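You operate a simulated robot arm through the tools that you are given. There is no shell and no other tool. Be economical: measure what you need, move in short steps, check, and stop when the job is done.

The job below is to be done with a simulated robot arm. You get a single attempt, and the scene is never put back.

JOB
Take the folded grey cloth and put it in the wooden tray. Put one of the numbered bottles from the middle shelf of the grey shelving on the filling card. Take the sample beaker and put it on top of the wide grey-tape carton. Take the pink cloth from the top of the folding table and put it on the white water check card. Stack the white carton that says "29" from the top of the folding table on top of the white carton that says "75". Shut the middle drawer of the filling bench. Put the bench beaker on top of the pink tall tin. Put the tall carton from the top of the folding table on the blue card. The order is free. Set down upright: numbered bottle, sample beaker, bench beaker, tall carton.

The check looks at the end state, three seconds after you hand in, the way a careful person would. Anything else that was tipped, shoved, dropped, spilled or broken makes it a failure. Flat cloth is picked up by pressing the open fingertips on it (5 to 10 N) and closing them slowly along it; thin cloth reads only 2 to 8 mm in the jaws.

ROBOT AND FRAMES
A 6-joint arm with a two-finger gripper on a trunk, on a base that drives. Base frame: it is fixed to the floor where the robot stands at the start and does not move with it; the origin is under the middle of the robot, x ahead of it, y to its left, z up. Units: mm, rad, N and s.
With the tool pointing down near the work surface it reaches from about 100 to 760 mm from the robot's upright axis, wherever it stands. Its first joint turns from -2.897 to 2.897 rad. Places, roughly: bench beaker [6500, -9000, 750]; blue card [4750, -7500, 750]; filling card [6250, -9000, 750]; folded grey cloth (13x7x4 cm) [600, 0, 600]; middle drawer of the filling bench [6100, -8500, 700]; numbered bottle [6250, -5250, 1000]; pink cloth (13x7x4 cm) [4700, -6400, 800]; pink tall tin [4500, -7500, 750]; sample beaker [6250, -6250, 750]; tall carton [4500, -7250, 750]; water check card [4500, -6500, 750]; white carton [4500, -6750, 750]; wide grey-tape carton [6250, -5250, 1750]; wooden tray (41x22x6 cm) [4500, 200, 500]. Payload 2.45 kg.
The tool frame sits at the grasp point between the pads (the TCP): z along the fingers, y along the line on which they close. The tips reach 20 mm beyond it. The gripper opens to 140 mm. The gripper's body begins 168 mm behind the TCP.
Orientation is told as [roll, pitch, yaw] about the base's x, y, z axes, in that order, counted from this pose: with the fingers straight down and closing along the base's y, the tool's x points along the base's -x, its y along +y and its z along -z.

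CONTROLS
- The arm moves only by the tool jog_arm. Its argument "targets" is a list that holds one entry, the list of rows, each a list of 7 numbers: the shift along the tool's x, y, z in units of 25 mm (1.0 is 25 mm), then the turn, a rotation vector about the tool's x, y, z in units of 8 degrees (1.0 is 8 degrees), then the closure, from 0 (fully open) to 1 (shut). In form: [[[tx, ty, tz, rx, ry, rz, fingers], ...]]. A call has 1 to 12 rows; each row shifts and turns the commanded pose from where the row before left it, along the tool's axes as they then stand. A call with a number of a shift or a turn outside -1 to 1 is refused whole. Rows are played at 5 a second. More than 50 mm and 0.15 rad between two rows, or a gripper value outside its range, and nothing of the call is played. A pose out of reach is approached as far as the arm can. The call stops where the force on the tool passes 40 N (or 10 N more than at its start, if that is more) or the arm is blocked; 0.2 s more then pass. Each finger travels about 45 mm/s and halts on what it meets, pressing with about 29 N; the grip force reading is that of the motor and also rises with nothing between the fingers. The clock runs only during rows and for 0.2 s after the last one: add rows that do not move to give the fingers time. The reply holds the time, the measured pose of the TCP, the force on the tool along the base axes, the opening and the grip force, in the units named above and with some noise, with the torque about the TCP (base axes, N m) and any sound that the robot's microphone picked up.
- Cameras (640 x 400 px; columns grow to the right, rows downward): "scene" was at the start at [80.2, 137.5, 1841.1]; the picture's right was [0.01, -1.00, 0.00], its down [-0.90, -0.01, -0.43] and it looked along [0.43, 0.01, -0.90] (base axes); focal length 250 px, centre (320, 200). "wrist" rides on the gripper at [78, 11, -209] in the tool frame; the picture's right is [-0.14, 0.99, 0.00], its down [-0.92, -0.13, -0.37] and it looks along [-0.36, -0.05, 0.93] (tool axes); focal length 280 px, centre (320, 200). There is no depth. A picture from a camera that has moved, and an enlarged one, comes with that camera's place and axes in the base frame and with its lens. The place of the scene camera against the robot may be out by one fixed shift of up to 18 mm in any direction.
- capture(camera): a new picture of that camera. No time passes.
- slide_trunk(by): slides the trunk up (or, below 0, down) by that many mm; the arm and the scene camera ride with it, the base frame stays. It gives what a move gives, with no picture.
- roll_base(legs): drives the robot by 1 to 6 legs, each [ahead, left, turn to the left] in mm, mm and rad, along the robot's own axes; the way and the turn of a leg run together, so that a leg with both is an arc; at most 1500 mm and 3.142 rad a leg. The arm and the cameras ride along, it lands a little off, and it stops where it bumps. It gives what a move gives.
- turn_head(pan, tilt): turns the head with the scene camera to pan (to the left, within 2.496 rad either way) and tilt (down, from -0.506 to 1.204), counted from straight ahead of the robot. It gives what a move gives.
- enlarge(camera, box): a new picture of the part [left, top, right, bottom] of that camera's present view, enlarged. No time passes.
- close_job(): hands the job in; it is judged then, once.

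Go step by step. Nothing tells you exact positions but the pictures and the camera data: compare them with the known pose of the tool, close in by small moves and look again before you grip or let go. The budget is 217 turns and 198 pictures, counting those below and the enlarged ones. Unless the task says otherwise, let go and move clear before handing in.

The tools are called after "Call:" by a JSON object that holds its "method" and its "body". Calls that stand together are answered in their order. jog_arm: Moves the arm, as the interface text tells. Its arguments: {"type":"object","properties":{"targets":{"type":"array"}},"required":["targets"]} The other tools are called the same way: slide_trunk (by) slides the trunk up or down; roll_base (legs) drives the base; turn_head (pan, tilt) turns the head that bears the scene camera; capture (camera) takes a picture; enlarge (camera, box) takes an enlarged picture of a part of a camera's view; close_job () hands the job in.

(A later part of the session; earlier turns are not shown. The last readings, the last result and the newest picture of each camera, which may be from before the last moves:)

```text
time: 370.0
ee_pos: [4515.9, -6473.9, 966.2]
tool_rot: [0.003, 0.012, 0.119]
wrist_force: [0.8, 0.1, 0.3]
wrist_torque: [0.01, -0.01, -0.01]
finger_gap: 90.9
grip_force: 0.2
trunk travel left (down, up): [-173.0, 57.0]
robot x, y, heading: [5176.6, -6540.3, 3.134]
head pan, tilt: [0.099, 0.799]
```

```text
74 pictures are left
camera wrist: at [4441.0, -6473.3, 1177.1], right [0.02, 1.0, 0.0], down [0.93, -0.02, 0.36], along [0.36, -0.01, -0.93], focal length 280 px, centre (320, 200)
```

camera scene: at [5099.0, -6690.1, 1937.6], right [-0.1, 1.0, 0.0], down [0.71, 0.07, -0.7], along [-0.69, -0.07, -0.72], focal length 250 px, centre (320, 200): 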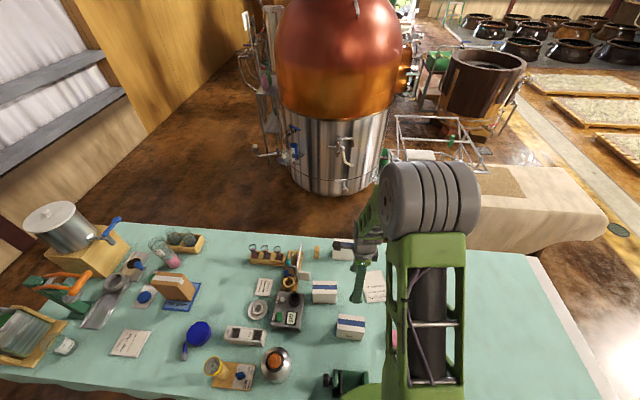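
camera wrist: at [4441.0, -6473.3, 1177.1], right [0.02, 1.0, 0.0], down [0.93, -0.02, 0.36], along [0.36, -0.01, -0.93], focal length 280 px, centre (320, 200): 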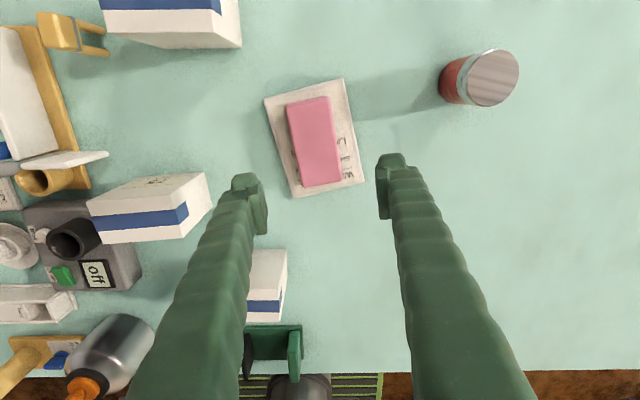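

Rotation works. A label is visible on box B's far face, so I'll zoom in.

Call:
{"method": "enlarge", "body": {"camera": "wrist", "box": [80, 150, 240, 250]}}

Call:
{"method": "enlarge", "body": {"camera": "wrist", "box": [80, 0, 260, 110]}}

```text
4.00 times, centred on (160, 200) of wrist
camera zoom: at [4441.0, -6473.3, 1177.1], right [0.02, 1.0, 0.0], down [0.93, -0.02, 0.36], along [0.36, -0.01, -0.93], focal length 1122 px, centre (960, 200)
```

zoom: 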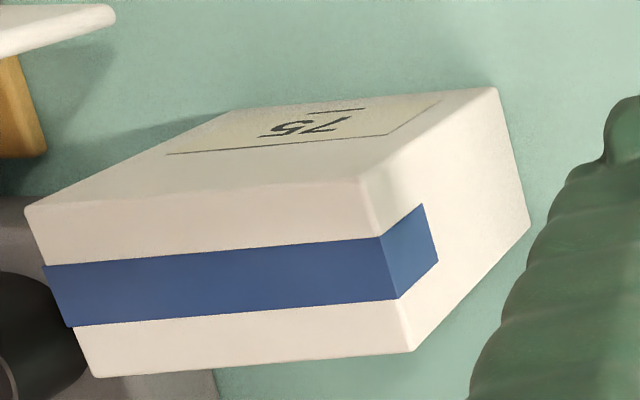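

```text
3.56 times, centred on (170, 55) of wrist
camera zoom: at [4441.0, -6473.3, 1177.1], right [0.02, 1.0, 0.0], down [0.93, -0.02, 0.36], along [0.36, -0.01, -0.93], focal length 997 px, centre (853, 716)
```

zoom: 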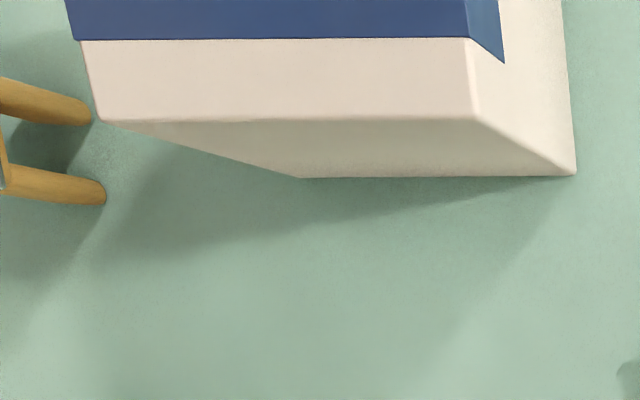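

B is "75" and A is "56", so box C at the back (≈4350, -6638, top ≈845) should be "29". I'll rotate to grip it across x and move the base a little closer.

Call:
{"method": "jog_arm", "body": {"targets": [[[0, 0, -0.5, 0, 0, -1, 0.3], [0, 0, -0.5, 0, 0, -1, 0.3], [0, 0, 0, 0, 0, -1, 0.3], [0, 0, 0, 0, 0, -1, 0.3], [0, 0, 0, 0, 0, -1, 0.3], [0, 0, 0, 0, 0, -1, 0.3], [0, 0, 0, 0, 0, -1, 0.3], [0, 0, 0, 0, 0, -1, 0.3], [0, 0, 0, 0, 0, -1, 0.3], [0, 0, 0, 0, 0, -1, 0.3], [0, 0, 0, 0, 0, -0.4, 0.3], [0, 0, 0, 0, 0, 0, 0.3]]]}}

Call:
{"method": "roll_base", "body": {"legs": [[0, 70, 0], [95, 0, 0.005]]}}

Call:
{"method": "capture", "body": {"camera": "wrist"}}

```text
time: 372.6
ee_pos: [4517.7, -6474.0, 991.3]
tool_rot: [0.013, 0.0, 1.573]
wrist_force: [-0.5, 0.1, -0.6]
wrist_torque: [0.01, 0.02, 0.03]
finger_gap: 97.9
grip_force: 0.1
trunk travel left (down, up): [-173.0, 57.0]
robot x, y, heading: [5180.9, -6538.0, 3.138]
head pan, tilt: [0.099, 0.799]
```

```text
time: 374.6
ee_pos: [4466.8, -6544.8, 992.6]
tool_rot: [0.016, 0.0, 1.573]
wrist_force: [1.0, -0.3, 0.4]
wrist_torque: [-0.04, 0.13, 0.02]
finger_gap: 98.1
grip_force: 0.1
trunk travel left (down, up): [-173.0, 57.0]
robot x, y, heading: [5133.9, -6610.6, -3.146]
head pan, tilt: [0.099, 0.799]
stopped in leg 2: the robot was blocked; the commanded pose is now the measured one
```

```text
71 pictures are left
camera wrist: at [4460.5, -6623.7, 1202.3], right [-0.99, 0.13, 0.02], down [0.13, 0.92, 0.37], along [0.04, 0.37, -0.93], focal length 280 px, centre (320, 200)
```

wrist: 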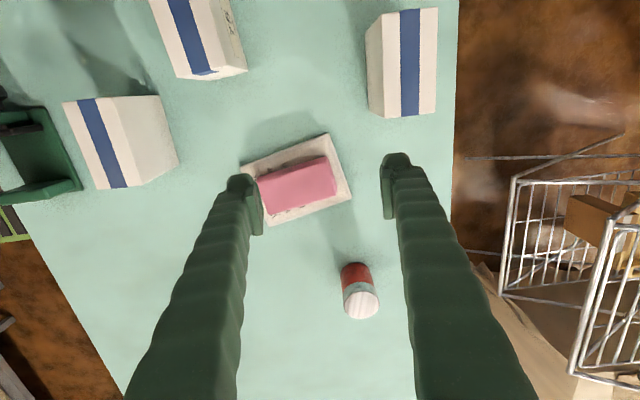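

The base touched the table's edge structure and stopped, and everything on the table looks undisturbed. I'll ease back slightly and see whether the arm alone reaches box C.

Call:
{"method": "roll_base", "body": {"legs": [[-6, 0, 0]]}}

Call:
{"method": "jog_arm", "body": {"targets": [[[0.7, 0.8, 0, 0, 0, 0, 0.3], [0.7, 0.8, 0, 0, 0, 0, 0.3], [0.7, 0.8, 0, 0, 0, 0, 0.3], [0.7, 0.8, 0, 0, 0, 0, 0.3], [0.7, 0.8, 0, 0, 0, 0, 0.3], [0.2, 0.9, 0, 0, 0, 0, 0.3], [0, 0, 0, 0, 0, 0, 0.3]]]}}

Call:
{"method": "capture", "body": {"camera": "wrist"}}

```text
time: 375.3
ee_pos: [4470.7, -6545.6, 991.7]
tool_rot: [0.015, 0.001, 1.575]
wrist_force: [1.0, 0.6, 0.5]
wrist_torque: [-0.01, 0.04, -0.04]
finger_gap: 98.1
grip_force: 0.1
trunk travel left (down, up): [-173.0, 57.0]
robot x, y, heading: [5135.6, -6606.7, -3.141]
head pan, tilt: [0.099, 0.799]
```

```text
time: 376.9
ee_pos: [4348.5, -6639.3, 993.0]
tool_rot: [0.011, 0.0, 1.574]
wrist_force: [0.0, -0.2, -0.3]
wrist_torque: [0.0, 0.02, 0.0]
finger_gap: 97.9
grip_force: 0.0
trunk travel left (down, up): [-173.0, 57.0]
robot x, y, heading: [5138.3, -6610.2, -3.147]
head pan, tilt: [0.099, 0.799]
```

```text
70 pictures are left
camera wrist: at [4342.1, -6717.8, 1201.9], right [-0.99, 0.13, 0.01], down [0.13, 0.92, 0.37], along [0.04, 0.36, -0.93], focal length 280 px, centre (320, 200)
```

wrist: 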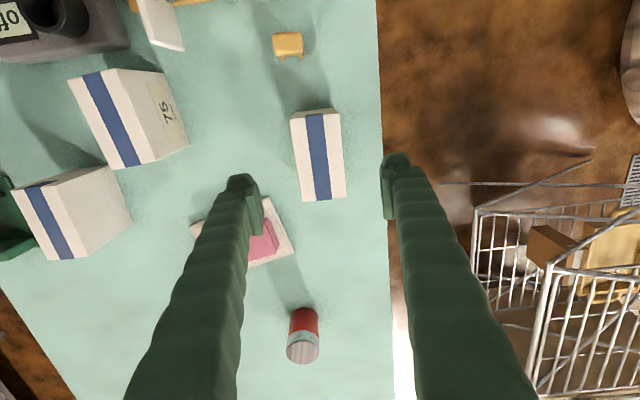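

It's reachable and box C is perfectly centred. I'll descend.

Call:
{"method": "jog_arm", "body": {"targets": [[[0, 0, 1, 0, 0, 0, 0.3], [0, 0, 1, 0, 0, 0, 0.3], [0, 0, 1, 0, 0, 0, 0.3], [0, 0, 1, 0, 0, 0, 0.3], [0, 0, 1, 0, 0, 0, 0.3], [0, 0, 1, 0, 0, 0, 0.3], [0, 0, 0.7, 0, 0, 0, 0.3], [0, 0, 0, 0, 0, 0, 0.3]]]}}

Call:
{"method": "capture", "body": {"camera": "wrist"}}

```text
time: 378.7
ee_pos: [4345.6, -6637.0, 824.6]
tool_rot: [0.012, 0.0, 1.575]
wrist_force: [-0.5, -0.7, -0.1]
wrist_torque: [0.02, -0.03, -0.03]
finger_gap: 98.0
grip_force: 0.1
trunk travel left (down, up): [-173.0, 57.0]
robot x, y, heading: [5134.2, -6608.2, -3.142]
head pan, tilt: [0.099, 0.799]
```

```text
69 pictures are left
camera wrist: at [4338.9, -6715.4, 1034.4], right [-0.99, 0.13, 0.01], down [0.13, 0.92, 0.37], along [0.04, 0.36, -0.93], focal length 280 px, centre (320, 200)
```

wrist: 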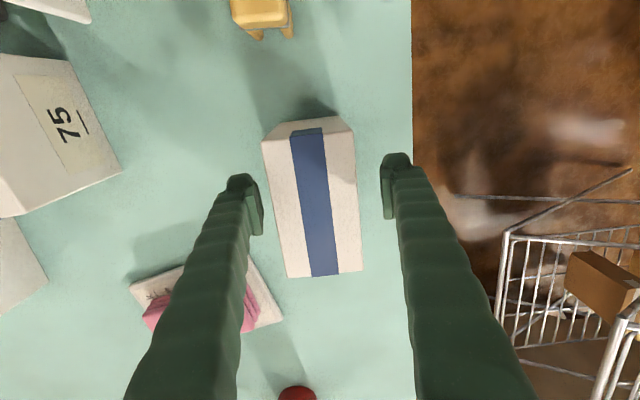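

Call:
{"method": "jog_arm", "body": {"targets": [[[0, -0.2, 0, 0, 0, 0, 0.36], [0, 0, 0, 0, 0, 0, 0.42], [0, 0, 0, 0, 0, 0, 0.48], [0, 0, 0, 0, 0, 0, 0.54], [0, 0, 0, 0, 0, 0, 0.6], [0, 0, 0, 0, 0, 0, 0.66], [0, 0, 0, 0, 0, 0, 0.7], [0, 0, 0, 0, 0, 0, 0.7]]]}}

Call:
{"method": "jog_arm", "body": {"targets": [[[0, 0, -0.4, 0, 0, 0, 0.7], [0, 0, -1, 0, 0, 0, 0.7], [0, 0, -1, 0, 0, 0, 0.7], [0, 0, -1, 0, 0, 0, 0.7], [0, 0, -1, 0, 0, 0, 0.7], [0, 0, -1, 0, 0, 0, 0.7], [0, 0, -1, 0, 0, 0, 0.7], [0, 0, -0.8, 0, 0, 0, 0.7], [0, 0, 0, 0, 0, 0, 0.7]]]}}

Call:
{"method": "capture", "body": {"camera": "wrist"}}

```text
time: 380.5
ee_pos: [4349.6, -6638.1, 825.7]
tool_rot: [0.012, 0.001, 1.574]
wrist_force: [-2.4, -0.3, 5.4]
wrist_torque: [-0.02, 0.01, -0.11]
finger_gap: 65.1
grip_force: 29.5
trunk travel left (down, up): [-173.0, 57.0]
robot x, y, heading: [5134.4, -6609.2, -3.144]
head pan, tilt: [0.099, 0.799]
```

```text
time: 382.5
ee_pos: [4353.9, -6637.6, 1003.9]
tool_rot: [0.011, 0.0, 1.573]
wrist_force: [0.3, 0.5, -2.9]
wrist_torque: [0.0, -0.03, 0.01]
finger_gap: 65.0
grip_force: 28.9
trunk travel left (down, up): [-173.0, 57.0]
robot x, y, heading: [5134.6, -6611.4, -3.149]
head pan, tilt: [0.099, 0.799]
```

```text
68 pictures are left
camera wrist: at [4347.1, -6716.3, 1213.6], right [-0.99, 0.13, 0.01], down [0.13, 0.92, 0.37], along [0.04, 0.36, -0.93], focal length 280 px, centre (320, 200)
```

wrist: 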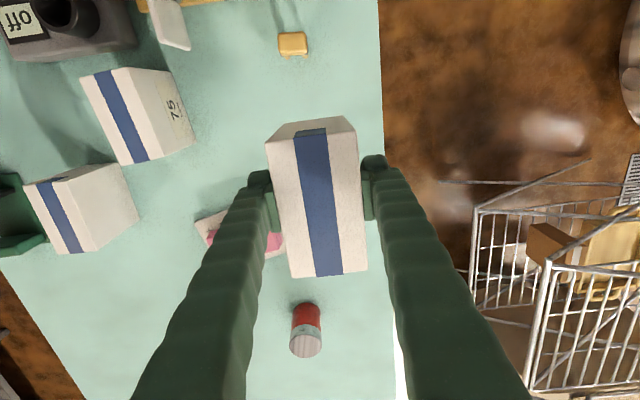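

The carton is lifted (bottom about z 913). I'll carry it above "75" at (4593, -6720) with a small yaw to match.

Call:
{"method": "jog_arm", "body": {"targets": [[[0.33, -0.95, 0, 0, 0, 0, 0.7], [0.33, -0.95, 0, 0, 0, 0, 0.7], [0.33, -0.95, 0, 0, 0, 0, 0.7], [0.33, -0.95, 0, 0, 0, 0, 0.7], [0.33, -0.95, 0, 0, 0, 0, 0.7], [0.33, -0.95, 0, 0, 0, 0, 0.7], [0.33, -0.95, 0, 0, 0, 0, 0.7], [0.33, -0.95, 0, 0, 0, 0, 0.7], [0.33, -0.95, 0, 0, 0, 0, 0.7], [0.33, -0.95, 0, 0, 0, -0.6, 0.7], [0, 0, 0, 0, 0, 0, 0.7]]]}}

Call:
{"method": "capture", "body": {"camera": "wrist"}}

Call:
{"method": "capture", "body": {"camera": "scene"}}

```text
time: 384.9
ee_pos: [4591.9, -6719.3, 1002.0]
tool_rot: [0.011, -0.001, 1.66]
wrist_force: [0.7, 0.3, -2.7]
wrist_torque: [0.0, -0.01, 0.03]
finger_gap: 64.9
grip_force: 28.7
trunk travel left (down, up): [-173.0, 57.0]
robot x, y, heading: [5138.1, -6608.8, -3.142]
head pan, tilt: [0.099, 0.799]
```

```text
67 pictures are left
camera wrist: at [4591.8, -6797.7, 1211.6], right [-1.0, 0.05, 0.01], down [0.05, 0.93, 0.37], along [0.01, 0.37, -0.93], focal length 280 px, centre (320, 200)
```

wrist: 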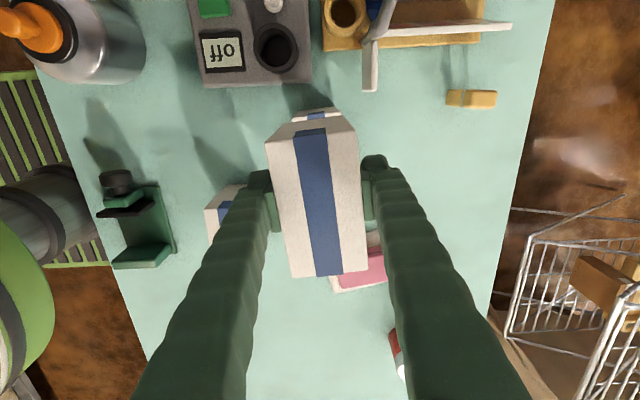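

```text
66 pictures are left
camera scene: at [5052.9, -6760.0, 1937.6], right [-0.1, 0.99, 0.0], down [0.71, 0.07, -0.7], along [-0.69, -0.07, -0.72], focal length 250 px, centre (320, 200)
```

scene: 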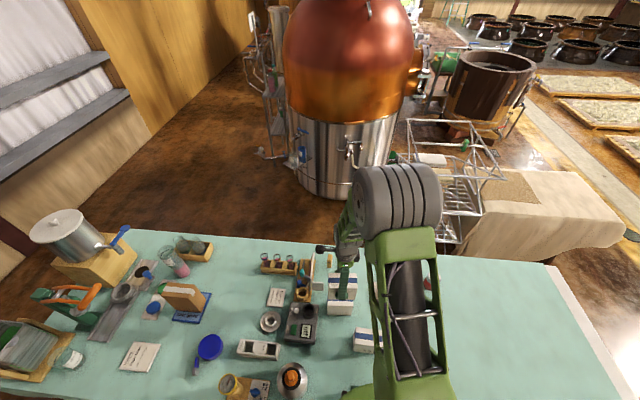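

Aligned within a few mm: 75's visible edge projects where expected. I'll lower to contact.

Call:
{"method": "jog_arm", "body": {"targets": [[[0, 0, 0.9, 0, 0, 0, 0.7], [0, 0, 0.8, 0, 0, 0, 0.7], [0, 0, 0.3, 0, 0, 0, 0.7], [0, 0, 0.15, 0, 0, 0, 0.7], [0, 0, 0.15, 0, 0, 0, 0.7], [0, 0, 0.12, 0, 0, 0, 0.7], [0, 0, 0, 0, 0, 0, 0.7]]]}}

Call:
{"method": "enlarge", "body": {"camera": "scene", "box": [290, 240, 390, 340]}}

```text
time: 386.5
ee_pos: [4590.0, -6720.5, 942.2]
tool_rot: [0.013, -0.001, 1.658]
wrist_force: [1.2, 0.3, -2.6]
wrist_torque: [-0.01, -0.01, 0.0]
finger_gap: 64.9
grip_force: 29.1
trunk travel left (down, up): [-173.0, 57.0]
robot x, y, heading: [5136.8, -6612.5, -3.141]
head pan, tilt: [0.099, 0.799]
```

```text
4.00 times, centred on (340, 290) of scene
camera zoom: at [5053.3, -6760.2, 1937.6], right [-0.1, 0.99, 0.0], down [0.71, 0.07, -0.7], along [-0.69, -0.07, -0.72], focal length 1001 px, centre (240, -160)
```

zoom: 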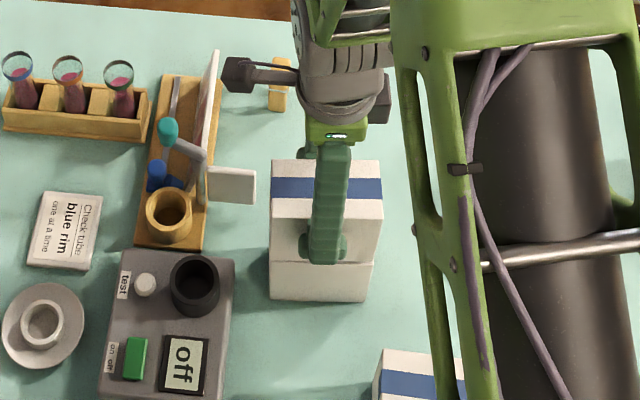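

Call:
{"method": "jog_arm", "body": {"targets": [[[0, 0, 0.12, 0, 0, 0, 0.7], [0, 0, 0.12, 0, 0, 0, 0.7], [0, 0, 0.12, 0, 0, 0, 0.7], [0, 0, 0.12, 0, 0, 0, 0.7], [0, 0, 0, 0, 0, 0, 0.7]]]}}

```text
time: 387.5
ee_pos: [4588.2, -6719.4, 934.9]
tool_rot: [0.019, -0.001, 1.658]
wrist_force: [4.7, 2.0, 21.6]
wrist_torque: [0.05, -0.29, -0.03]
finger_gap: 64.9
grip_force: 28.7
trunk travel left (down, up): [-173.0, 57.0]
robot x, y, heading: [5134.1, -6606.8, -3.137]
head pan, tilt: [0.099, 0.799]
stopped in row 4: the force on the tool passed its limit at 40 N (the readings are from after the stop); the commanded pose is now the measured one
```

Contact is at the expected height. I'll release and rise.

Call:
{"method": "jog_arm", "body": {"targets": [[[0, 0, -0.08, 0, 0, 0, 0.7], [0, 0, 0, 0, 0, 0, 0.55], [0, 0, 0, 0, 0, 0, 0.42], [0, 0, 0, 0, 0, 0, 0.32], [0, 0, 0, 0, 0, 0, 0.32], [0, 0, -0.5, 0, 0, 0, 0.32], [0, 0, -1, 0, 0, 0, 0.32], [0, 0, -1, 0, 0, 0, 0.32], [0, 0, -1, 0, 0, 0, 0.32], [0, 0, -1, 0, 0, 0, 0.32]]]}}

Call:
{"method": "capture", "body": {"camera": "wrist"}}

Call:
{"method": "enlarge", "body": {"camera": "scene", "box": [290, 240, 390, 340]}}

```text
time: 389.7
ee_pos: [4589.5, -6719.1, 1048.2]
tool_rot: [0.017, 0.001, 1.657]
wrist_force: [0.3, 0.1, 0.5]
wrist_torque: [-0.03, 0.0, 0.01]
finger_gap: 95.4
grip_force: 0.0
trunk travel left (down, up): [-173.0, 57.0]
robot x, y, heading: [5131.9, -6611.6, -3.142]
head pan, tilt: [0.099, 0.799]
```

```text
64 pictures are left
camera wrist: at [4590.8, -6799.1, 1256.6], right [-1.0, 0.05, 0.02], down [0.05, 0.93, 0.37], along [0.0, 0.37, -0.93], focal length 280 px, centre (320, 200)
```

wrist: 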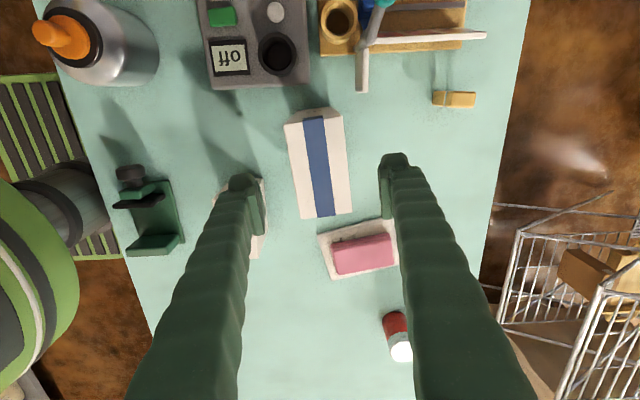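

```text
4.00 times, centred on (340, 290) of scene
camera zoom: at [5054.0, -6759.9, 1937.7], right [-0.1, 0.99, 0.0], down [0.71, 0.07, -0.7], along [-0.69, -0.07, -0.72], focal length 1001 px, centre (240, -160)
```

zoom: 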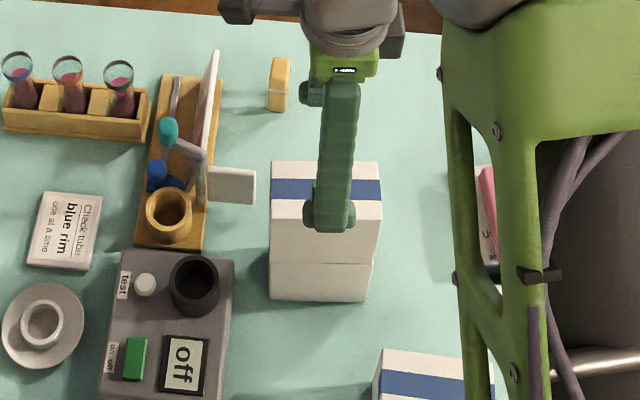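

It's stacked squarely. I'll verify the top carton's number by turning the wrist camera to its far face.

Call:
{"method": "jog_arm", "body": {"targets": [[[0, 0, 0, 0, 0, 1, 0.32], [0, 0, 0, 0, 0, 1, 0.32], [0, 0, 0, 0, 0, 1, 0.32], [0, 0, 0, 0, 0, 1, 0.32], [0, 0, 0, 0, 0, 1, 0.32], [0, 0, 0, 0, 0, 1, 0.32], [0, 0, 0, 0, 0, 1, 0.32], [0, 0, 0, 0, 0, 1, 0.32], [0, 0, 0, 0, 0, 1, 0.32], [0, 0, 0, 0, 0, 1, 0.32], [0, 0, 0, 0, 0, 1, 0.32], [0, 0, 0, 0, 0, 0.8, 0.32]]]}}

Call:
{"method": "jog_arm", "body": {"targets": [[[1, 0, 0, 0, 0, 0, 0.32], [1, 0, 0, 0, 0, 0, 0.32], [1, 0, 0, 0, 0, 0, 0.32], [1, 0, 0, 0, 0, 0, 0.32], [1, 0, 0, 0, 0, 0, 0.32], [0, 0, 0, 0, 0, 0, 0.32]]]}}

Call:
{"method": "capture", "body": {"camera": "wrist"}}

```text
time: 392.3
ee_pos: [4592.6, -6676.7, 1033.5]
tool_rot: [-0.083, 0.027, 0.035]
wrist_force: [-0.5, 0.8, -0.5]
wrist_torque: [-0.01, -0.02, 0.03]
finger_gap: 95.0
grip_force: 0.1
out of reach, approached as far as the arm can: row 10, 11, 12
trunk travel left (down, up): [-173.0, 57.0]
robot x, y, heading: [5133.6, -6606.3, -3.142]
head pan, tilt: [0.099, 0.799]
```

```text
time: 393.7
ee_pos: [4480.0, -6639.7, 1024.9]
tool_rot: [-0.073, 0.027, 0.038]
wrist_force: [-0.4, 0.1, -0.2]
wrist_torque: [0.0, 0.03, -0.01]
finger_gap: 95.1
grip_force: 0.1
out of reach, approached as far as the arm can: row 1, 2, 3, 4, 5
trunk travel left (down, up): [-173.0, 57.0]
robot x, y, heading: [5137.7, -6611.1, -3.142]
head pan, tilt: [0.099, 0.799]
```

```text
62 pictures are left
camera wrist: at [4407.1, -6616.7, 1235.4], right [0.1, 0.99, -0.08], down [0.93, -0.07, 0.35], along [0.35, -0.11, -0.93], focal length 280 px, centre (320, 200)
```

wrist: 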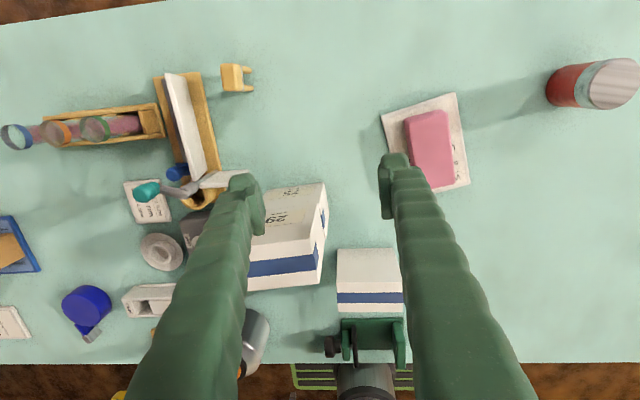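

The top carton reads 29 and the lower one 75. Last comes the sample beaker. I'll turn the wrist back, retreat from the table and tuck the arm before turning around.

Call:
{"method": "jog_arm", "body": {"targets": [[[0, 0, -0.5, 0, 0, -1, 0.32], [0, 0, 0, 0, 0, -1, 0.32], [0, 0, 0, 0, 0, -1, 0.32], [0, 0, 0, 0, 0, -1, 0.32], [0, 0, 0, 0, 0, -1, 0.32], [0, 0, 0, 0, 0, -1, 0.32], [0, 0, 0, 0, 0, -1, 0.32], [0, 0, 0, 0, 0, -1, 0.32], [0, 0, 0, 0, 0, -1, 0.32], [0, 0, 0, 0, 0, -1, 0.32], [0, 0, 0, 0, 0, -1, 0.32], [0, 0, 0, 0, 0, 0, 0.32]]]}}

Call:
{"method": "roll_base", "body": {"legs": [[-460, 0, 0]]}}

Call:
{"method": "jog_arm", "body": {"targets": [[[0, -1, 0, 0, 0, 0, 0.32], [0, -1, 0, 0, 0, 0, 0.32], [0, -1, 0, 0, 0, 0, 0.32], [0, -1, 0, 0, 0, 0, 0.32], [0, -1, 0, 0, 0, 0, 0.32], [0, -1, 0, 0, 0, 0, 0.32], [0, -1, 0, 0, 0, 0, 0.32], [0, -1, 0, 0, 0, 0, 0.32], [0, -1, 0, 0, 0, 0, 0.32]]]}}

Call:
{"method": "turn_head", "body": {"pan": 0.05, "tilt": 0.7}}

Call:
{"method": "capture", "body": {"camera": "scene"}}

```text
time: 396.3
ee_pos: [4479.9, -6639.8, 1036.9]
tool_rot: [0.018, 0.058, 1.567]
wrist_force: [-0.3, -0.1, -0.1]
wrist_torque: [0.0, 0.01, 0.0]
finger_gap: 95.0
grip_force: 0.1
trunk travel left (down, up): [-173.0, 57.0]
robot x, y, heading: [5133.8, -6609.9, -3.138]
head pan, tilt: [0.099, 0.799]
```

```text
time: 399.1
ee_pos: [4942.9, -6642.8, 1038.6]
tool_rot: [0.02, 0.058, 1.574]
wrist_force: [1.2, 0.4, 0.0]
wrist_torque: [-0.03, 0.04, 0.0]
finger_gap: 95.4
grip_force: 0.1
trunk travel left (down, up): [-173.0, 57.0]
robot x, y, heading: [5597.5, -6605.1, -3.13]
head pan, tilt: [0.099, 0.799]
```

```text
time: 401.1
ee_pos: [5169.0, -6641.4, 1033.2]
tool_rot: [0.018, 0.059, 1.572]
wrist_force: [-0.5, -0.5, -0.3]
wrist_torque: [0.02, 0.02, -0.03]
finger_gap: 95.0
grip_force: 0.0
trunk travel left (down, up): [-173.0, 57.0]
robot x, y, heading: [5600.2, -6607.0, -3.134]
head pan, tilt: [0.099, 0.799]
```

```text
time: 401.7
ee_pos: [5167.7, -6642.0, 1033.9]
tool_rot: [0.019, 0.057, 1.574]
wrist_force: [0.2, 0.5, -0.2]
wrist_torque: [0.03, -0.03, -0.01]
finger_gap: 95.2
grip_force: 0.0
trunk travel left (down, up): [-173.0, 57.0]
robot x, y, heading: [5597.9, -6608.7, -3.131]
head pan, tilt: [0.051, 0.7]
```

```text
61 pictures are left
camera scene: at [5512.5, -6755.3, 1945.8], right [-0.06, 1.0, 0.0], down [0.64, 0.04, -0.76], along [-0.76, -0.04, -0.64], focal length 250 px, centre (320, 200)
```

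scene: 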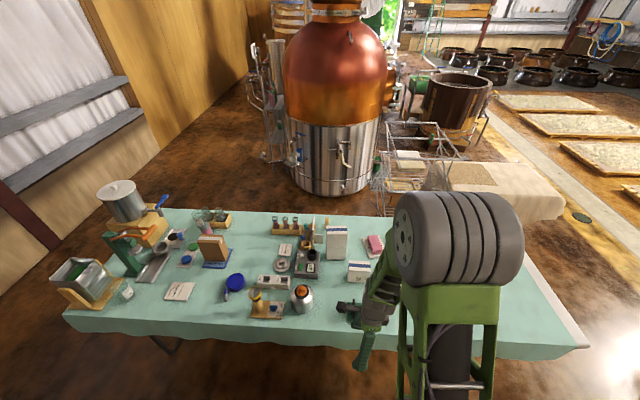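

The table is in order. I'll turn to face the sample bench.

Call:
{"method": "roll_base", "body": {"legs": [[0, 0, 3.131]]}}

Call:
{"method": "turn_head", "body": {"pan": -0.05, "tilt": 0.75}}

Call:
{"method": "capture", "body": {"camera": "scene"}}

```text
time: 409.3
ee_pos: [6027.2, -6602.8, 1034.7]
tool_rot: [0.019, 0.057, -1.638]
wrist_force: [0.4, -0.1, -0.5]
wrist_torque: [-0.01, 0.0, 0.02]
finger_gap: 95.3
grip_force: 0.1
trunk travel left (down, up): [-173.0, 57.0]
robot x, y, heading: [5597.6, -6608.5, -0.064]
head pan, tilt: [0.051, 0.7]
```

```text
time: 410.0
ee_pos: [6027.9, -6603.6, 1033.0]
tool_rot: [0.018, 0.057, -1.64]
wrist_force: [0.7, -0.6, 0.1]
wrist_torque: [0.04, -0.01, 0.02]
finger_gap: 95.2
grip_force: 0.2
trunk travel left (down, up): [-173.0, 57.0]
robot x, y, heading: [5599.8, -6610.1, -0.068]
head pan, tilt: [-0.051, 0.75]
```

```text
60 pictures are left
camera scene: at [5707.4, -6480.6, 1941.6], right [-0.11, -0.99, 0.0], down [-0.68, 0.08, -0.73], along [0.73, -0.08, -0.68], focal length 250 px, centre (320, 200)
```

scene: 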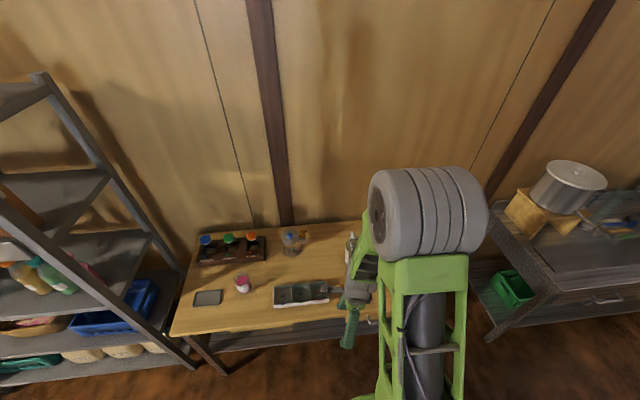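

Call:
{"method": "enlarge", "body": {"camera": "scene", "box": [170, 200, 370, 350]}}

```text
2.67 times, centred on (270, 275) of scene
camera zoom: at [5707.4, -6480.6, 1941.6], right [-0.11, -0.99, 0.0], down [-0.68, 0.08, -0.73], along [0.73, -0.08, -0.68], focal length 667 px, centre (453, 0)
```

zoom: 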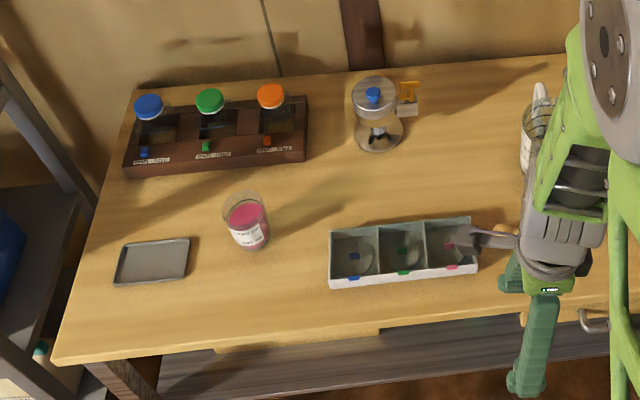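

The sample beaker is the open one with pink liquid, at about (6345, -6172). It must stay upright and end at z≈1860 on the carton, so it needs a side grip. Before lifting any liquid, I'll test the high, nearly level reach with empty fingers.

Call:
{"method": "roll_base", "body": {"legs": [[-240, 0, 0.065]]}}

Call:
{"method": "jog_arm", "body": {"targets": [[[0, 0, 0, 0, 0, -1, 0.32], [0, 0, 0, 0, 0, -1, 0.32], [0, 0, 0, 0, 0, -1, 0.32], [0, 0, 0, 0, 0, -1, 0.32], [0, 0, 0, 0, 0, -1, 0.32], [0, 0, 0, 0, 0, -1, 0.32], [0, 0, 0, 0, 0, -1, 0.32], [0, 0, 0, 0, 0, -1, 0.32], [0, 0, 0, 0, 0, -1, 0.32], [0, 0, 0, 0, 0, -1, 0.32], [0, 0, 0, 0, 0, -1, 0.32], [0, 0, 0, 0, 0, -0.3, 0.32]]]}}

```text
time: 411.7
ee_pos: [5788.5, -6566.8, 1034.0]
tool_rot: [0.02, 0.058, -1.571]
wrist_force: [0.3, 0.4, -0.8]
wrist_torque: [0.03, -0.04, 0.02]
finger_gap: 95.3
grip_force: 0.0
trunk travel left (down, up): [-173.0, 57.0]
robot x, y, heading: [5361.4, -6598.1, 0.004]
head pan, tilt: [-0.051, 0.75]
```

```text
time: 414.3
ee_pos: [5787.8, -6566.6, 1034.2]
tool_rot: [0.058, -0.02, 0.007]
wrist_force: [-0.2, 0.9, -0.6]
wrist_torque: [0.0, 0.03, -0.01]
finger_gap: 95.1
grip_force: 0.0
trunk travel left (down, up): [-173.0, 57.0]
robot x, y, heading: [5358.1, -6598.2, 0.006]
head pan, tilt: [-0.051, 0.75]
```

Call:
{"method": "jog_arm", "body": {"targets": [[[-1, 0, 0, 0.4, -0.85, 0, 0.32], [-0.99, 0, 0.16, 0, -1, 0, 0.32], [-0.96, 0, 0.29, 0, -1, 0, 0.32], [-0.91, 0, 0.42, 0, -1, 0, 0.32], [-0.84, 0, 0.54, 0, -1, 0, 0.32], [-0.75, 0, 0.66, 0, -1, 0, 0.32], [-0.66, 0, 0.75, 0, -1, 0, 0.32], [-0.54, 0, 0.84, 0, -1, 0, 0.32], [-0.42, 0, 0.91, 0, -1, 0, 0.32], [-0.29, 0, 0.96, 0, -1, 0, 0.32], [0, 0, 0, 0, 0, 0, 0.32]]]}}

Call:
{"method": "slide_trunk", "body": {"by": 57}}

Call:
{"method": "jog_arm", "body": {"targets": [[[-0.98, 0, -0.17, 0, 0, 0, 0.32], [-0.98, 0, -0.17, 0, 0, 0, 0.32], [-0.98, 0, -0.17, 0, 0, 0, 0.32], [-0.98, 0, -0.17, 0, 0, 0, 0.32], [-0.98, 0, -0.17, 0, 0, 0, 0.32], [-0.98, 0, -0.17, 0, 0, 0, 0.32], [-0.98, 0, -0.17, 0, 0, 0, 0.32], [-0.98, 0, -0.17, 0, 0, 0, 0.32], [-0.98, 0, -0.17, 0, 0, 0, 0.32], [-0.98, 0, -0.17, 0, 0, 0, 0.32], [-0.98, 0, -0.17, 0, 0, 0, 0.32], [-0.98, 0, -0.17, 0, 0, 0, 0.32]]]}}

```text
time: 416.7
ee_pos: [6052.9, -6566.1, 1026.8]
tool_rot: [0.012, -1.397, -0.007]
wrist_force: [0.0, 0.5, 0.4]
wrist_torque: [-0.02, 0.01, 0.0]
finger_gap: 95.2
grip_force: 0.0
out of reach, approached as far as the arm can: row 4, 5
trunk travel left (down, up): [-173.0, 57.0]
robot x, y, heading: [5361.7, -6598.2, 0.001]
head pan, tilt: [-0.051, 0.75]
```

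```text
time: 417.7
ee_pos: [6053.7, -6565.5, 1083.6]
tool_rot: [0.009, -1.395, -0.007]
wrist_force: [0.7, 0.5, -0.4]
wrist_torque: [0.01, 0.0, -0.01]
finger_gap: 95.1
grip_force: 0.2
trunk travel left (down, up): [-230.0, 0.0]
robot x, y, heading: [5362.9, -6600.9, 0.004]
head pan, tilt: [-0.051, 0.75]
```

```text
time: 420.3
ee_pos: [6053.3, -6564.6, 1382.4]
tool_rot: [0.009, -1.395, -0.008]
wrist_force: [-0.8, -0.9, -0.4]
wrist_torque: [0.04, 0.0, 0.01]
finger_gap: 95.2
grip_force: 0.2
trunk travel left (down, up): [-230.0, 0.0]
robot x, y, heading: [5360.7, -6601.4, 0.003]
head pan, tilt: [-0.051, 0.75]
```

The nearly level pose is clean here. I'll continue the test upward.

Call:
{"method": "jog_arm", "body": {"targets": [[[-0.98, 0, -0.17, 0, 0, 0, 0.32], [-0.98, 0, -0.17, 0, 0, 0, 0.32], [-0.98, 0, -0.17, 0, 0, 0, 0.32], [-0.98, 0, -0.17, 0, 0, 0, 0.32], [-0.98, 0, -0.17, 0, 0, 0, 0.32], [-0.98, 0, -0.17, 0, 0, 0, 0.32], [-0.98, 0, -0.17, 0, 0, 0, 0.32], [-0.98, 0, -0.17, 0, 0, 0, 0.32], [-0.98, 0, -0.17, 0, 0, 0, 0.32], [-0.98, 0, -0.17, 0, 0, 0, 0.32], [-0.98, 0, -0.17, 0, 0, 0, 0.32], [-0.98, 0, -0.17, 0, 0, 0, 0.32]]]}}

Call:
{"method": "jog_arm", "body": {"targets": [[[-0.98, 0, -0.17, 0, 0, 0, 0.32], [-0.98, 0, -0.17, 0, 0, 0, 0.32], [-0.98, 0, -0.17, 0, 0, 0, 0.32], [-0.98, 0, -0.17, 0, 0, 0, 0.32], [-0.98, 0, -0.17, 0, 0, 0, 0.32], [-0.98, 0, -0.17, 0, 0, 0, 0.32], [-0.98, 0, -0.17, 0, 0, 0, 0.32], [-0.98, 0, -0.17, 0, 0, 0, 0.32]]]}}

Call:
{"method": "turn_head", "body": {"pan": 0.3, "tilt": 0.2}}

Call:
{"method": "capture", "body": {"camera": "scene"}}

```text
time: 422.9
ee_pos: [6055.6, -6566.4, 1681.4]
tool_rot: [0.005, -1.394, -0.002]
wrist_force: [0.3, 0.8, 0.4]
wrist_torque: [-0.01, 0.06, 0.01]
finger_gap: 95.0
grip_force: 0.1
trunk travel left (down, up): [-230.0, 0.0]
robot x, y, heading: [5358.8, -6600.6, 0.003]
head pan, tilt: [-0.051, 0.75]
```

```text
time: 424.7
ee_pos: [6057.2, -6568.5, 1879.2]
tool_rot: [0.007, -1.394, -0.004]
wrist_force: [-0.5, 0.4, 0.6]
wrist_torque: [0.03, 0.03, -0.03]
finger_gap: 95.4
grip_force: 0.0
trunk travel left (down, up): [-230.0, 0.0]
robot x, y, heading: [5360.2, -6597.3, 0.004]
head pan, tilt: [-0.051, 0.75]
```

```text
time: 425.7
ee_pos: [6057.3, -6568.0, 1878.9]
tool_rot: [0.009, -1.395, -0.007]
wrist_force: [-0.9, 0.0, 0.8]
wrist_torque: [-0.02, 0.01, -0.01]
finger_gap: 95.1
grip_force: 0.1
trunk travel left (down, up): [-230.0, 0.0]
robot x, y, heading: [5362.5, -6601.7, 0.002]
head pan, tilt: [0.3, 0.201]
```

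```text
58 pictures are left
camera scene: at [5467.0, -6435.1, 2048.2], right [0.3, -0.95, 0.0], down [-0.19, -0.06, -0.98], along [0.94, 0.29, -0.2], focal length 250 px, centre (320, 200)
```

scene: 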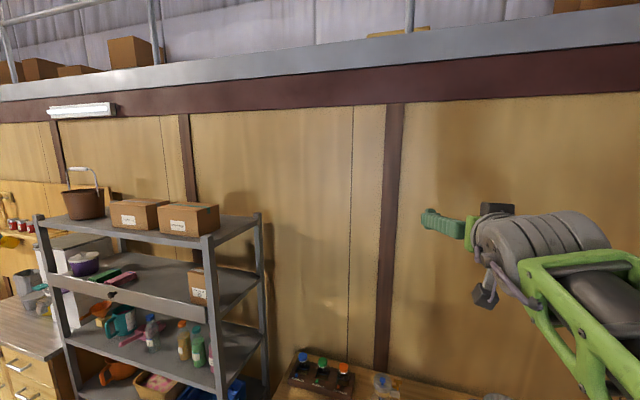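

Reaching z≈1880 works. I'll zoom in on the cartons from here for triangulation.

Call:
{"method": "enlarge", "body": {"camera": "scene", "box": [80, 170, 280, 290]}}

```text
3.20 times, centred on (180, 230) of scene
camera zoom: at [5467.0, -6435.1, 2048.2], right [0.3, -0.95, 0.0], down [-0.19, -0.06, -0.98], along [0.94, 0.29, -0.2], focal length 801 px, centre (768, 104)
```

zoom: 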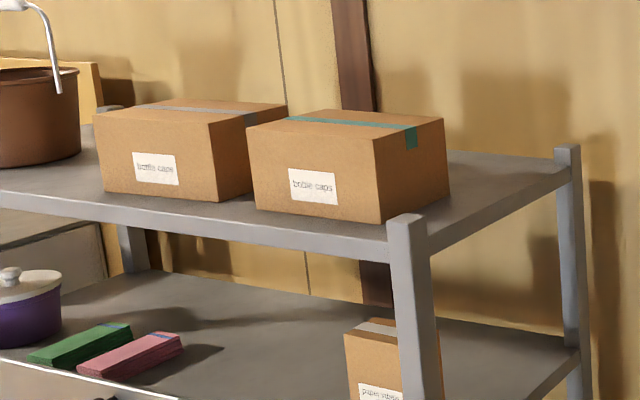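

The carton top is at z≈1792, centre (6371, -5222). Now I'll bring the gripper down to bench level.

Call:
{"method": "jog_arm", "body": {"targets": [[[0.98, 0, 0.17, 0, 0, 0, 0.32], [0.98, 0, 0.17, 0, 0, 0, 0.32], [0.98, 0, 0.17, 0, 0, 0, 0.32], [0.98, 0, 0.17, 0, 0, 0, 0.32], [0.98, 0, 0.17, 0, 0, 0, 0.32], [0.98, 0, 0.17, 0, 0, 0, 0.32], [0.98, 0, 0.17, 0, 0, 0, 0.32], [0.98, 0, 0.17, 0, 0, 0, 0.32], [0.98, 0, 0.17, 0, 0, 0, 0.32], [0.98, 0, 0.17, 0, 0, 0, 0.32], [0.98, 0, 0.17, 0, 0, 0, 0.32], [0.98, 0, 0.17, 0, 0, 0, 0.32]]]}}

Call:
{"method": "jog_arm", "body": {"targets": [[[0.98, 0, 0.17, 0, 0, 0, 0.32], [0.98, 0, 0.17, 0, 0, 0, 0.32], [0.98, 0, 0.17, 0, 0, 0, 0.32], [0.98, 0, 0.17, 0, 0, 0, 0.32], [0.98, 0, 0.17, 0, 0, 0, 0.32], [0.98, 0, 0.17, 0, 0, 0, 0.32], [0.98, 0, 0.17, 0, 0, 0, 0.32], [0.98, 0, 0.17, 0, 0, 0, 0.32], [0.98, 0, 0.17, 0, 0, 0, 0.32], [0.98, 0, 0.17, 0, 0, 0, 0.32], [0.98, 0, 0.17, 0, 0, 0, 0.32], [0.98, 0, 0.17, 0, 0, 0, 0.32]]]}}

Call:
{"method": "roll_base", "body": {"legs": [[0, 396, -0.002]]}}

Call:
{"method": "turn_head", "body": {"pan": -0.05, "tilt": 0.6}}

Call:
{"method": "capture", "body": {"camera": "scene"}}

Call:
{"method": "capture", "body": {"camera": "wrist"}}

```text
time: 428.3
ee_pos: [6054.6, -6566.7, 1580.6]
tool_rot: [0.011, -1.396, -0.007]
wrist_force: [0.2, -0.6, 0.7]
wrist_torque: [0.0, 0.01, 0.02]
finger_gap: 95.0
grip_force: 0.1
trunk travel left (down, up): [-230.0, 0.0]
robot x, y, heading: [5359.6, -6601.8, 0.007]
head pan, tilt: [0.3, 0.201]
```

```text
time: 430.9
ee_pos: [6053.9, -6566.3, 1281.3]
tool_rot: [0.012, -1.394, -0.009]
wrist_force: [0.9, -0.5, -0.2]
wrist_torque: [-0.05, -0.02, -0.01]
finger_gap: 95.4
grip_force: 0.0
trunk travel left (down, up): [-230.0, 0.0]
robot x, y, heading: [5358.9, -6601.5, 0.003]
head pan, tilt: [0.3, 0.201]
```

```text
time: 434.9
ee_pos: [6054.6, -6176.8, 1281.7]
tool_rot: [0.008, -1.394, -0.013]
wrist_force: [0.3, -0.8, -0.4]
wrist_torque: [-0.01, 0.0, -0.01]
finger_gap: 94.7
grip_force: 0.0
trunk travel left (down, up): [-230.0, 0.0]
robot x, y, heading: [5360.3, -6207.1, -0.002]
head pan, tilt: [0.3, 0.201]
```

```text
time: 435.8
ee_pos: [6054.1, -6178.2, 1281.5]
tool_rot: [0.011, -1.395, -0.013]
wrist_force: [-0.7, -0.1, -0.4]
wrist_torque: [-0.01, -0.01, -0.03]
finger_gap: 95.0
grip_force: 0.0
trunk travel left (down, up): [-230.0, 0.0]
robot x, y, heading: [5355.7, -6203.3, 0.004]
head pan, tilt: [-0.051, 0.6]
```

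```text
56 pictures are left
camera scene: at [5467.0, -6075.0, 2011.5], right [-0.05, -1.0, 0.0], down [-0.56, 0.03, -0.83], along [0.82, -0.04, -0.56], focal length 250 px, centre (320, 200)
```

scene: 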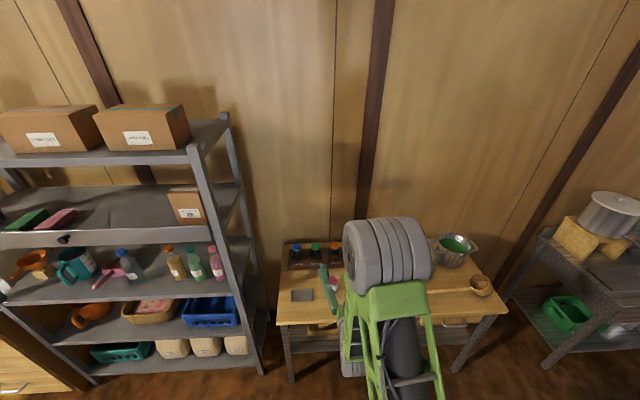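

```text
55 pictures are left
camera wrist: at [5836.2, -6165.5, 1242.0], right [0.03, 0.99, 0.14], down [-0.2, -0.13, 0.97], along [0.98, -0.06, 0.2], focal length 280 px, centre (320, 200)
```

wrist: 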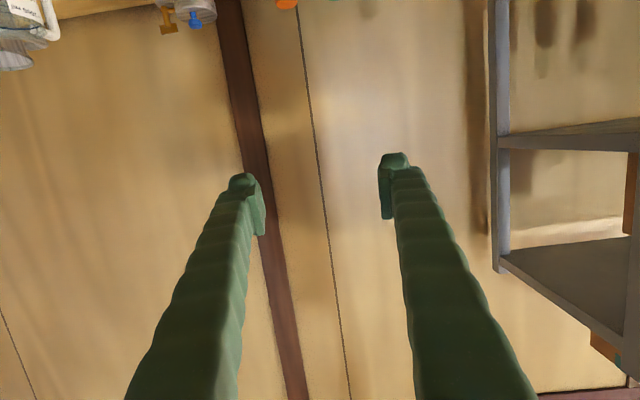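

Call:
{"method": "slide_trunk", "body": {"by": -225}}

Call:
{"method": "jog_arm", "body": {"targets": [[[0.98, 0, 0.17, 0, 0, 0, 0.32], [0.98, 0, 0.17, 0, 0, 0, 0.32], [0.98, 0, 0.17, 0, 0, 0, 0.32], [0.98, 0, 0.17, 0, 0, 0, 0.32], [0.98, 0, 0.17, 0, 0, 0, 0.32], [0, 0, 0, 0, 0, 0, 0.32]]]}}

Call:
{"method": "capture", "body": {"camera": "wrist"}}

Call:
{"method": "enlarge", "body": {"camera": "scene", "box": [260, 200, 440, 340]}}

```text
time: 438.1
ee_pos: [6054.1, -6176.6, 1057.7]
tool_rot: [0.01, -1.393, -0.015]
wrist_force: [1.0, -0.6, -0.1]
wrist_torque: [0.0, 0.01, 0.0]
finger_gap: 95.0
grip_force: 0.0
trunk travel left (down, up): [-5.0, 225.0]
robot x, y, heading: [5360.0, -6209.5, -0.006]
head pan, tilt: [-0.051, 0.6]
```

```text
time: 439.5
ee_pos: [6054.4, -6176.4, 933.7]
tool_rot: [0.011, -1.396, -0.017]
wrist_force: [-0.6, 0.0, -0.3]
wrist_torque: [0.0, 0.0, 0.0]
finger_gap: 95.2
grip_force: 0.1
trunk travel left (down, up): [-5.0, 225.0]
robot x, y, heading: [5359.8, -6208.6, -0.002]
head pan, tilt: [-0.051, 0.6]
```

```text
54 pictures are left
camera wrist: at [5835.2, -6165.0, 892.9], right [0.03, 0.99, 0.14], down [-0.2, -0.13, 0.97], along [0.98, -0.06, 0.2], focal length 280 px, centre (320, 200)
```

wrist: 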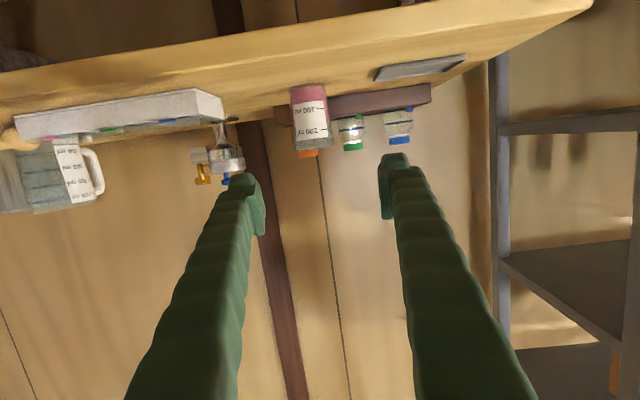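

```text
2.86 times, centred on (350, 270) of scene
camera zoom: at [5467.3, -6075.1, 1786.5], right [-0.05, -1.0, 0.0], down [-0.56, 0.03, -0.82], along [0.82, -0.04, -0.57], focal length 715 px, centre (234, 0)
```

zoom: 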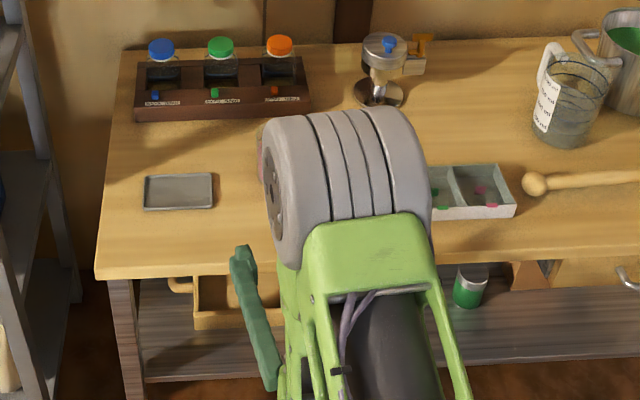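

The beaker is visible (100/200 ml label). I'll drive 130 mm closer and shift 13 mm right to measure it better.

Call:
{"method": "roll_base", "body": {"legs": [[130, -13, 0.002]]}}

Call:
{"method": "capture", "body": {"camera": "wrist"}}

```text
time: 440.8
ee_pos: [6182.8, -6186.3, 933.6]
tool_rot: [0.01, -1.395, -0.008]
wrist_force: [-0.1, 0.2, 0.6]
wrist_torque: [0.03, -0.03, -0.02]
finger_gap: 95.4
grip_force: 0.1
trunk travel left (down, up): [-5.0, 225.0]
robot x, y, heading: [5486.4, -6221.5, 0.008]
head pan, tilt: [-0.051, 0.6]
```

```text
52 pictures are left
camera wrist: at [5965.7, -6175.5, 893.0], right [0.02, 0.99, 0.14], down [-0.2, -0.13, 0.97], along [0.98, -0.05, 0.2], focal length 280 px, centre (320, 200)
```

wrist: 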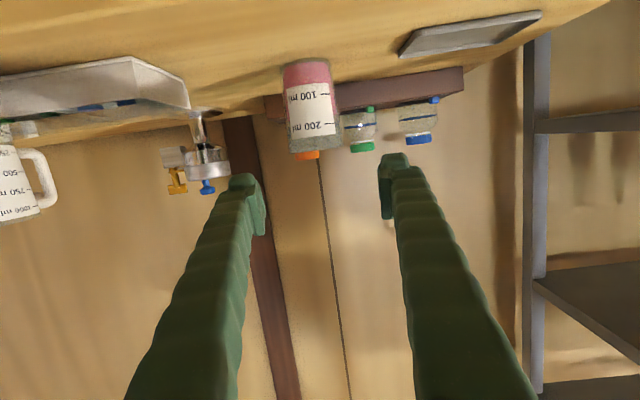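

Beaker: axis ≈(6342, -6190), z 794-904, ⌀63. I'll lower to mid-height in front of it, then check alignment.

Call:
{"method": "jog_arm", "body": {"targets": [[[0.98, 0, 0.17, 0, 0, 0, 0.32], [0.98, -0.1, 0.17, 0, 0, 0, 0.32], [0.98, 0, 0.17, 0, 0, 0, 0.32], [0.3, 0, 0.05, 0, 0, 0, 0.32], [0, 0, 0, 0, 0, 0, 0.32]]]}}

Call:
{"method": "capture", "body": {"camera": "wrist"}}

```text
time: 442.0
ee_pos: [6183.7, -6188.1, 851.5]
tool_rot: [0.01, -1.395, -0.011]
wrist_force: [0.0, -0.2, -0.1]
wrist_torque: [0.01, 0.01, -0.02]
finger_gap: 95.0
grip_force: 0.1
trunk travel left (down, up): [-5.0, 225.0]
robot x, y, heading: [5487.7, -6218.2, 0.001]
head pan, tilt: [-0.051, 0.6]
```

```text
51 pictures are left
camera wrist: at [5965.1, -6177.7, 810.5], right [0.02, 0.99, 0.14], down [-0.2, -0.13, 0.97], along [0.98, -0.05, 0.2], focal length 280 px, centre (320, 200)
```

wrist: 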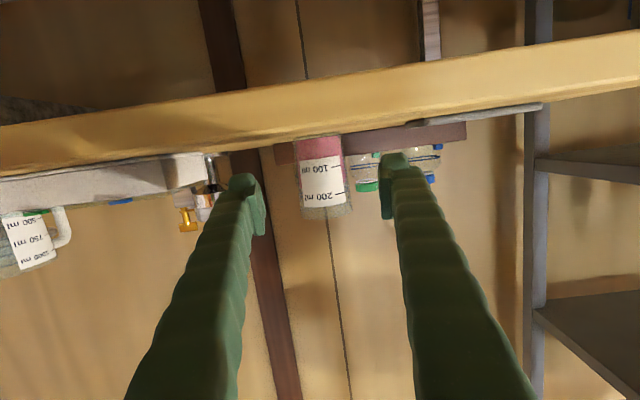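

The bench top is near z 805. I'll raise 15 mm for clearance and drive in 157 mm around the beaker.

Call:
{"method": "jog_arm", "body": {"targets": [[[-0.6, -0.1, -0.1, 0, 0, 0, 0.32], [0, 0, 0, 0, 0, 0, 0.32]]]}}

Call:
{"method": "roll_base", "body": {"legs": [[105, -3, 0]]}}

Call:
{"method": "capture", "body": {"camera": "wrist"}}

```text
time: 442.6
ee_pos: [6183.3, -6191.2, 866.3]
tool_rot: [0.01, -1.395, -0.009]
wrist_force: [0.3, 0.3, -0.8]
wrist_torque: [-0.02, 0.02, -0.02]
finger_gap: 95.0
grip_force: 0.0
trunk travel left (down, up): [-5.0, 225.0]
robot x, y, heading: [5491.3, -6217.3, 0.002]
head pan, tilt: [-0.051, 0.6]
```

```text
time: 443.8
ee_pos: [6287.2, -6192.2, 865.3]
tool_rot: [0.01, -1.394, -0.005]
wrist_force: [0.5, 0.6, -0.3]
wrist_torque: [-0.03, 0.02, -0.01]
finger_gap: 95.3
grip_force: 0.1
trunk travel left (down, up): [-5.0, 225.0]
robot x, y, heading: [5593.4, -6220.7, 0.003]
head pan, tilt: [-0.051, 0.6]
```

```text
50 pictures are left
camera wrist: at [6070.0, -6182.2, 825.3], right [0.02, 0.99, 0.14], down [-0.2, -0.13, 0.97], along [0.98, -0.05, 0.2], focal length 280 px, centre (320, 200)
```

wrist: 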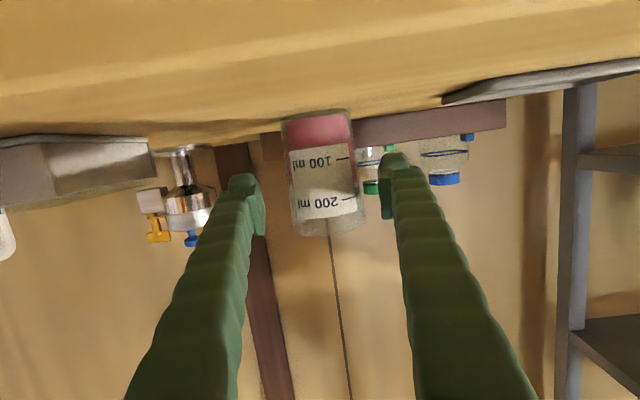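

Call:
{"method": "roll_base", "body": {"legs": [[36, 4, 0]]}}

Call:
{"method": "capture", "body": {"camera": "wrist"}}

```text
time: 444.6
ee_pos: [6323.6, -6187.8, 865.8]
tool_rot: [0.01, -1.395, -0.006]
wrist_force: [-0.2, -0.5, 0.0]
wrist_torque: [0.05, 0.01, 0.0]
finger_gap: 94.9
grip_force: 0.0
trunk travel left (down, up): [-5.0, 225.0]
robot x, y, heading: [5627.8, -6217.7, 0.004]
head pan, tilt: [-0.051, 0.6]
```

```text
49 pictures are left
camera wrist: at [6105.8, -6177.6, 825.3], right [0.02, 0.99, 0.14], down [-0.2, -0.13, 0.97], along [0.98, -0.05, 0.2], focal length 280 px, centre (320, 200)
```

wrist: 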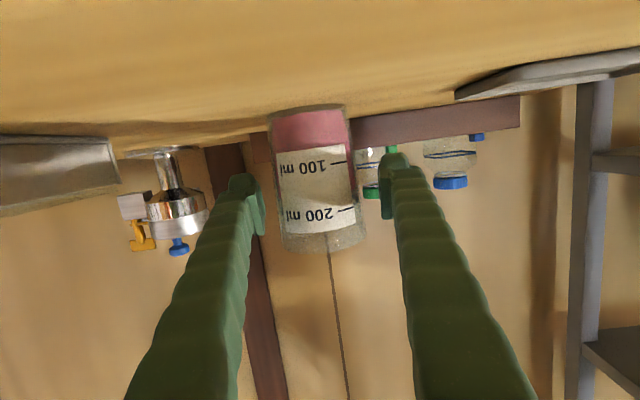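

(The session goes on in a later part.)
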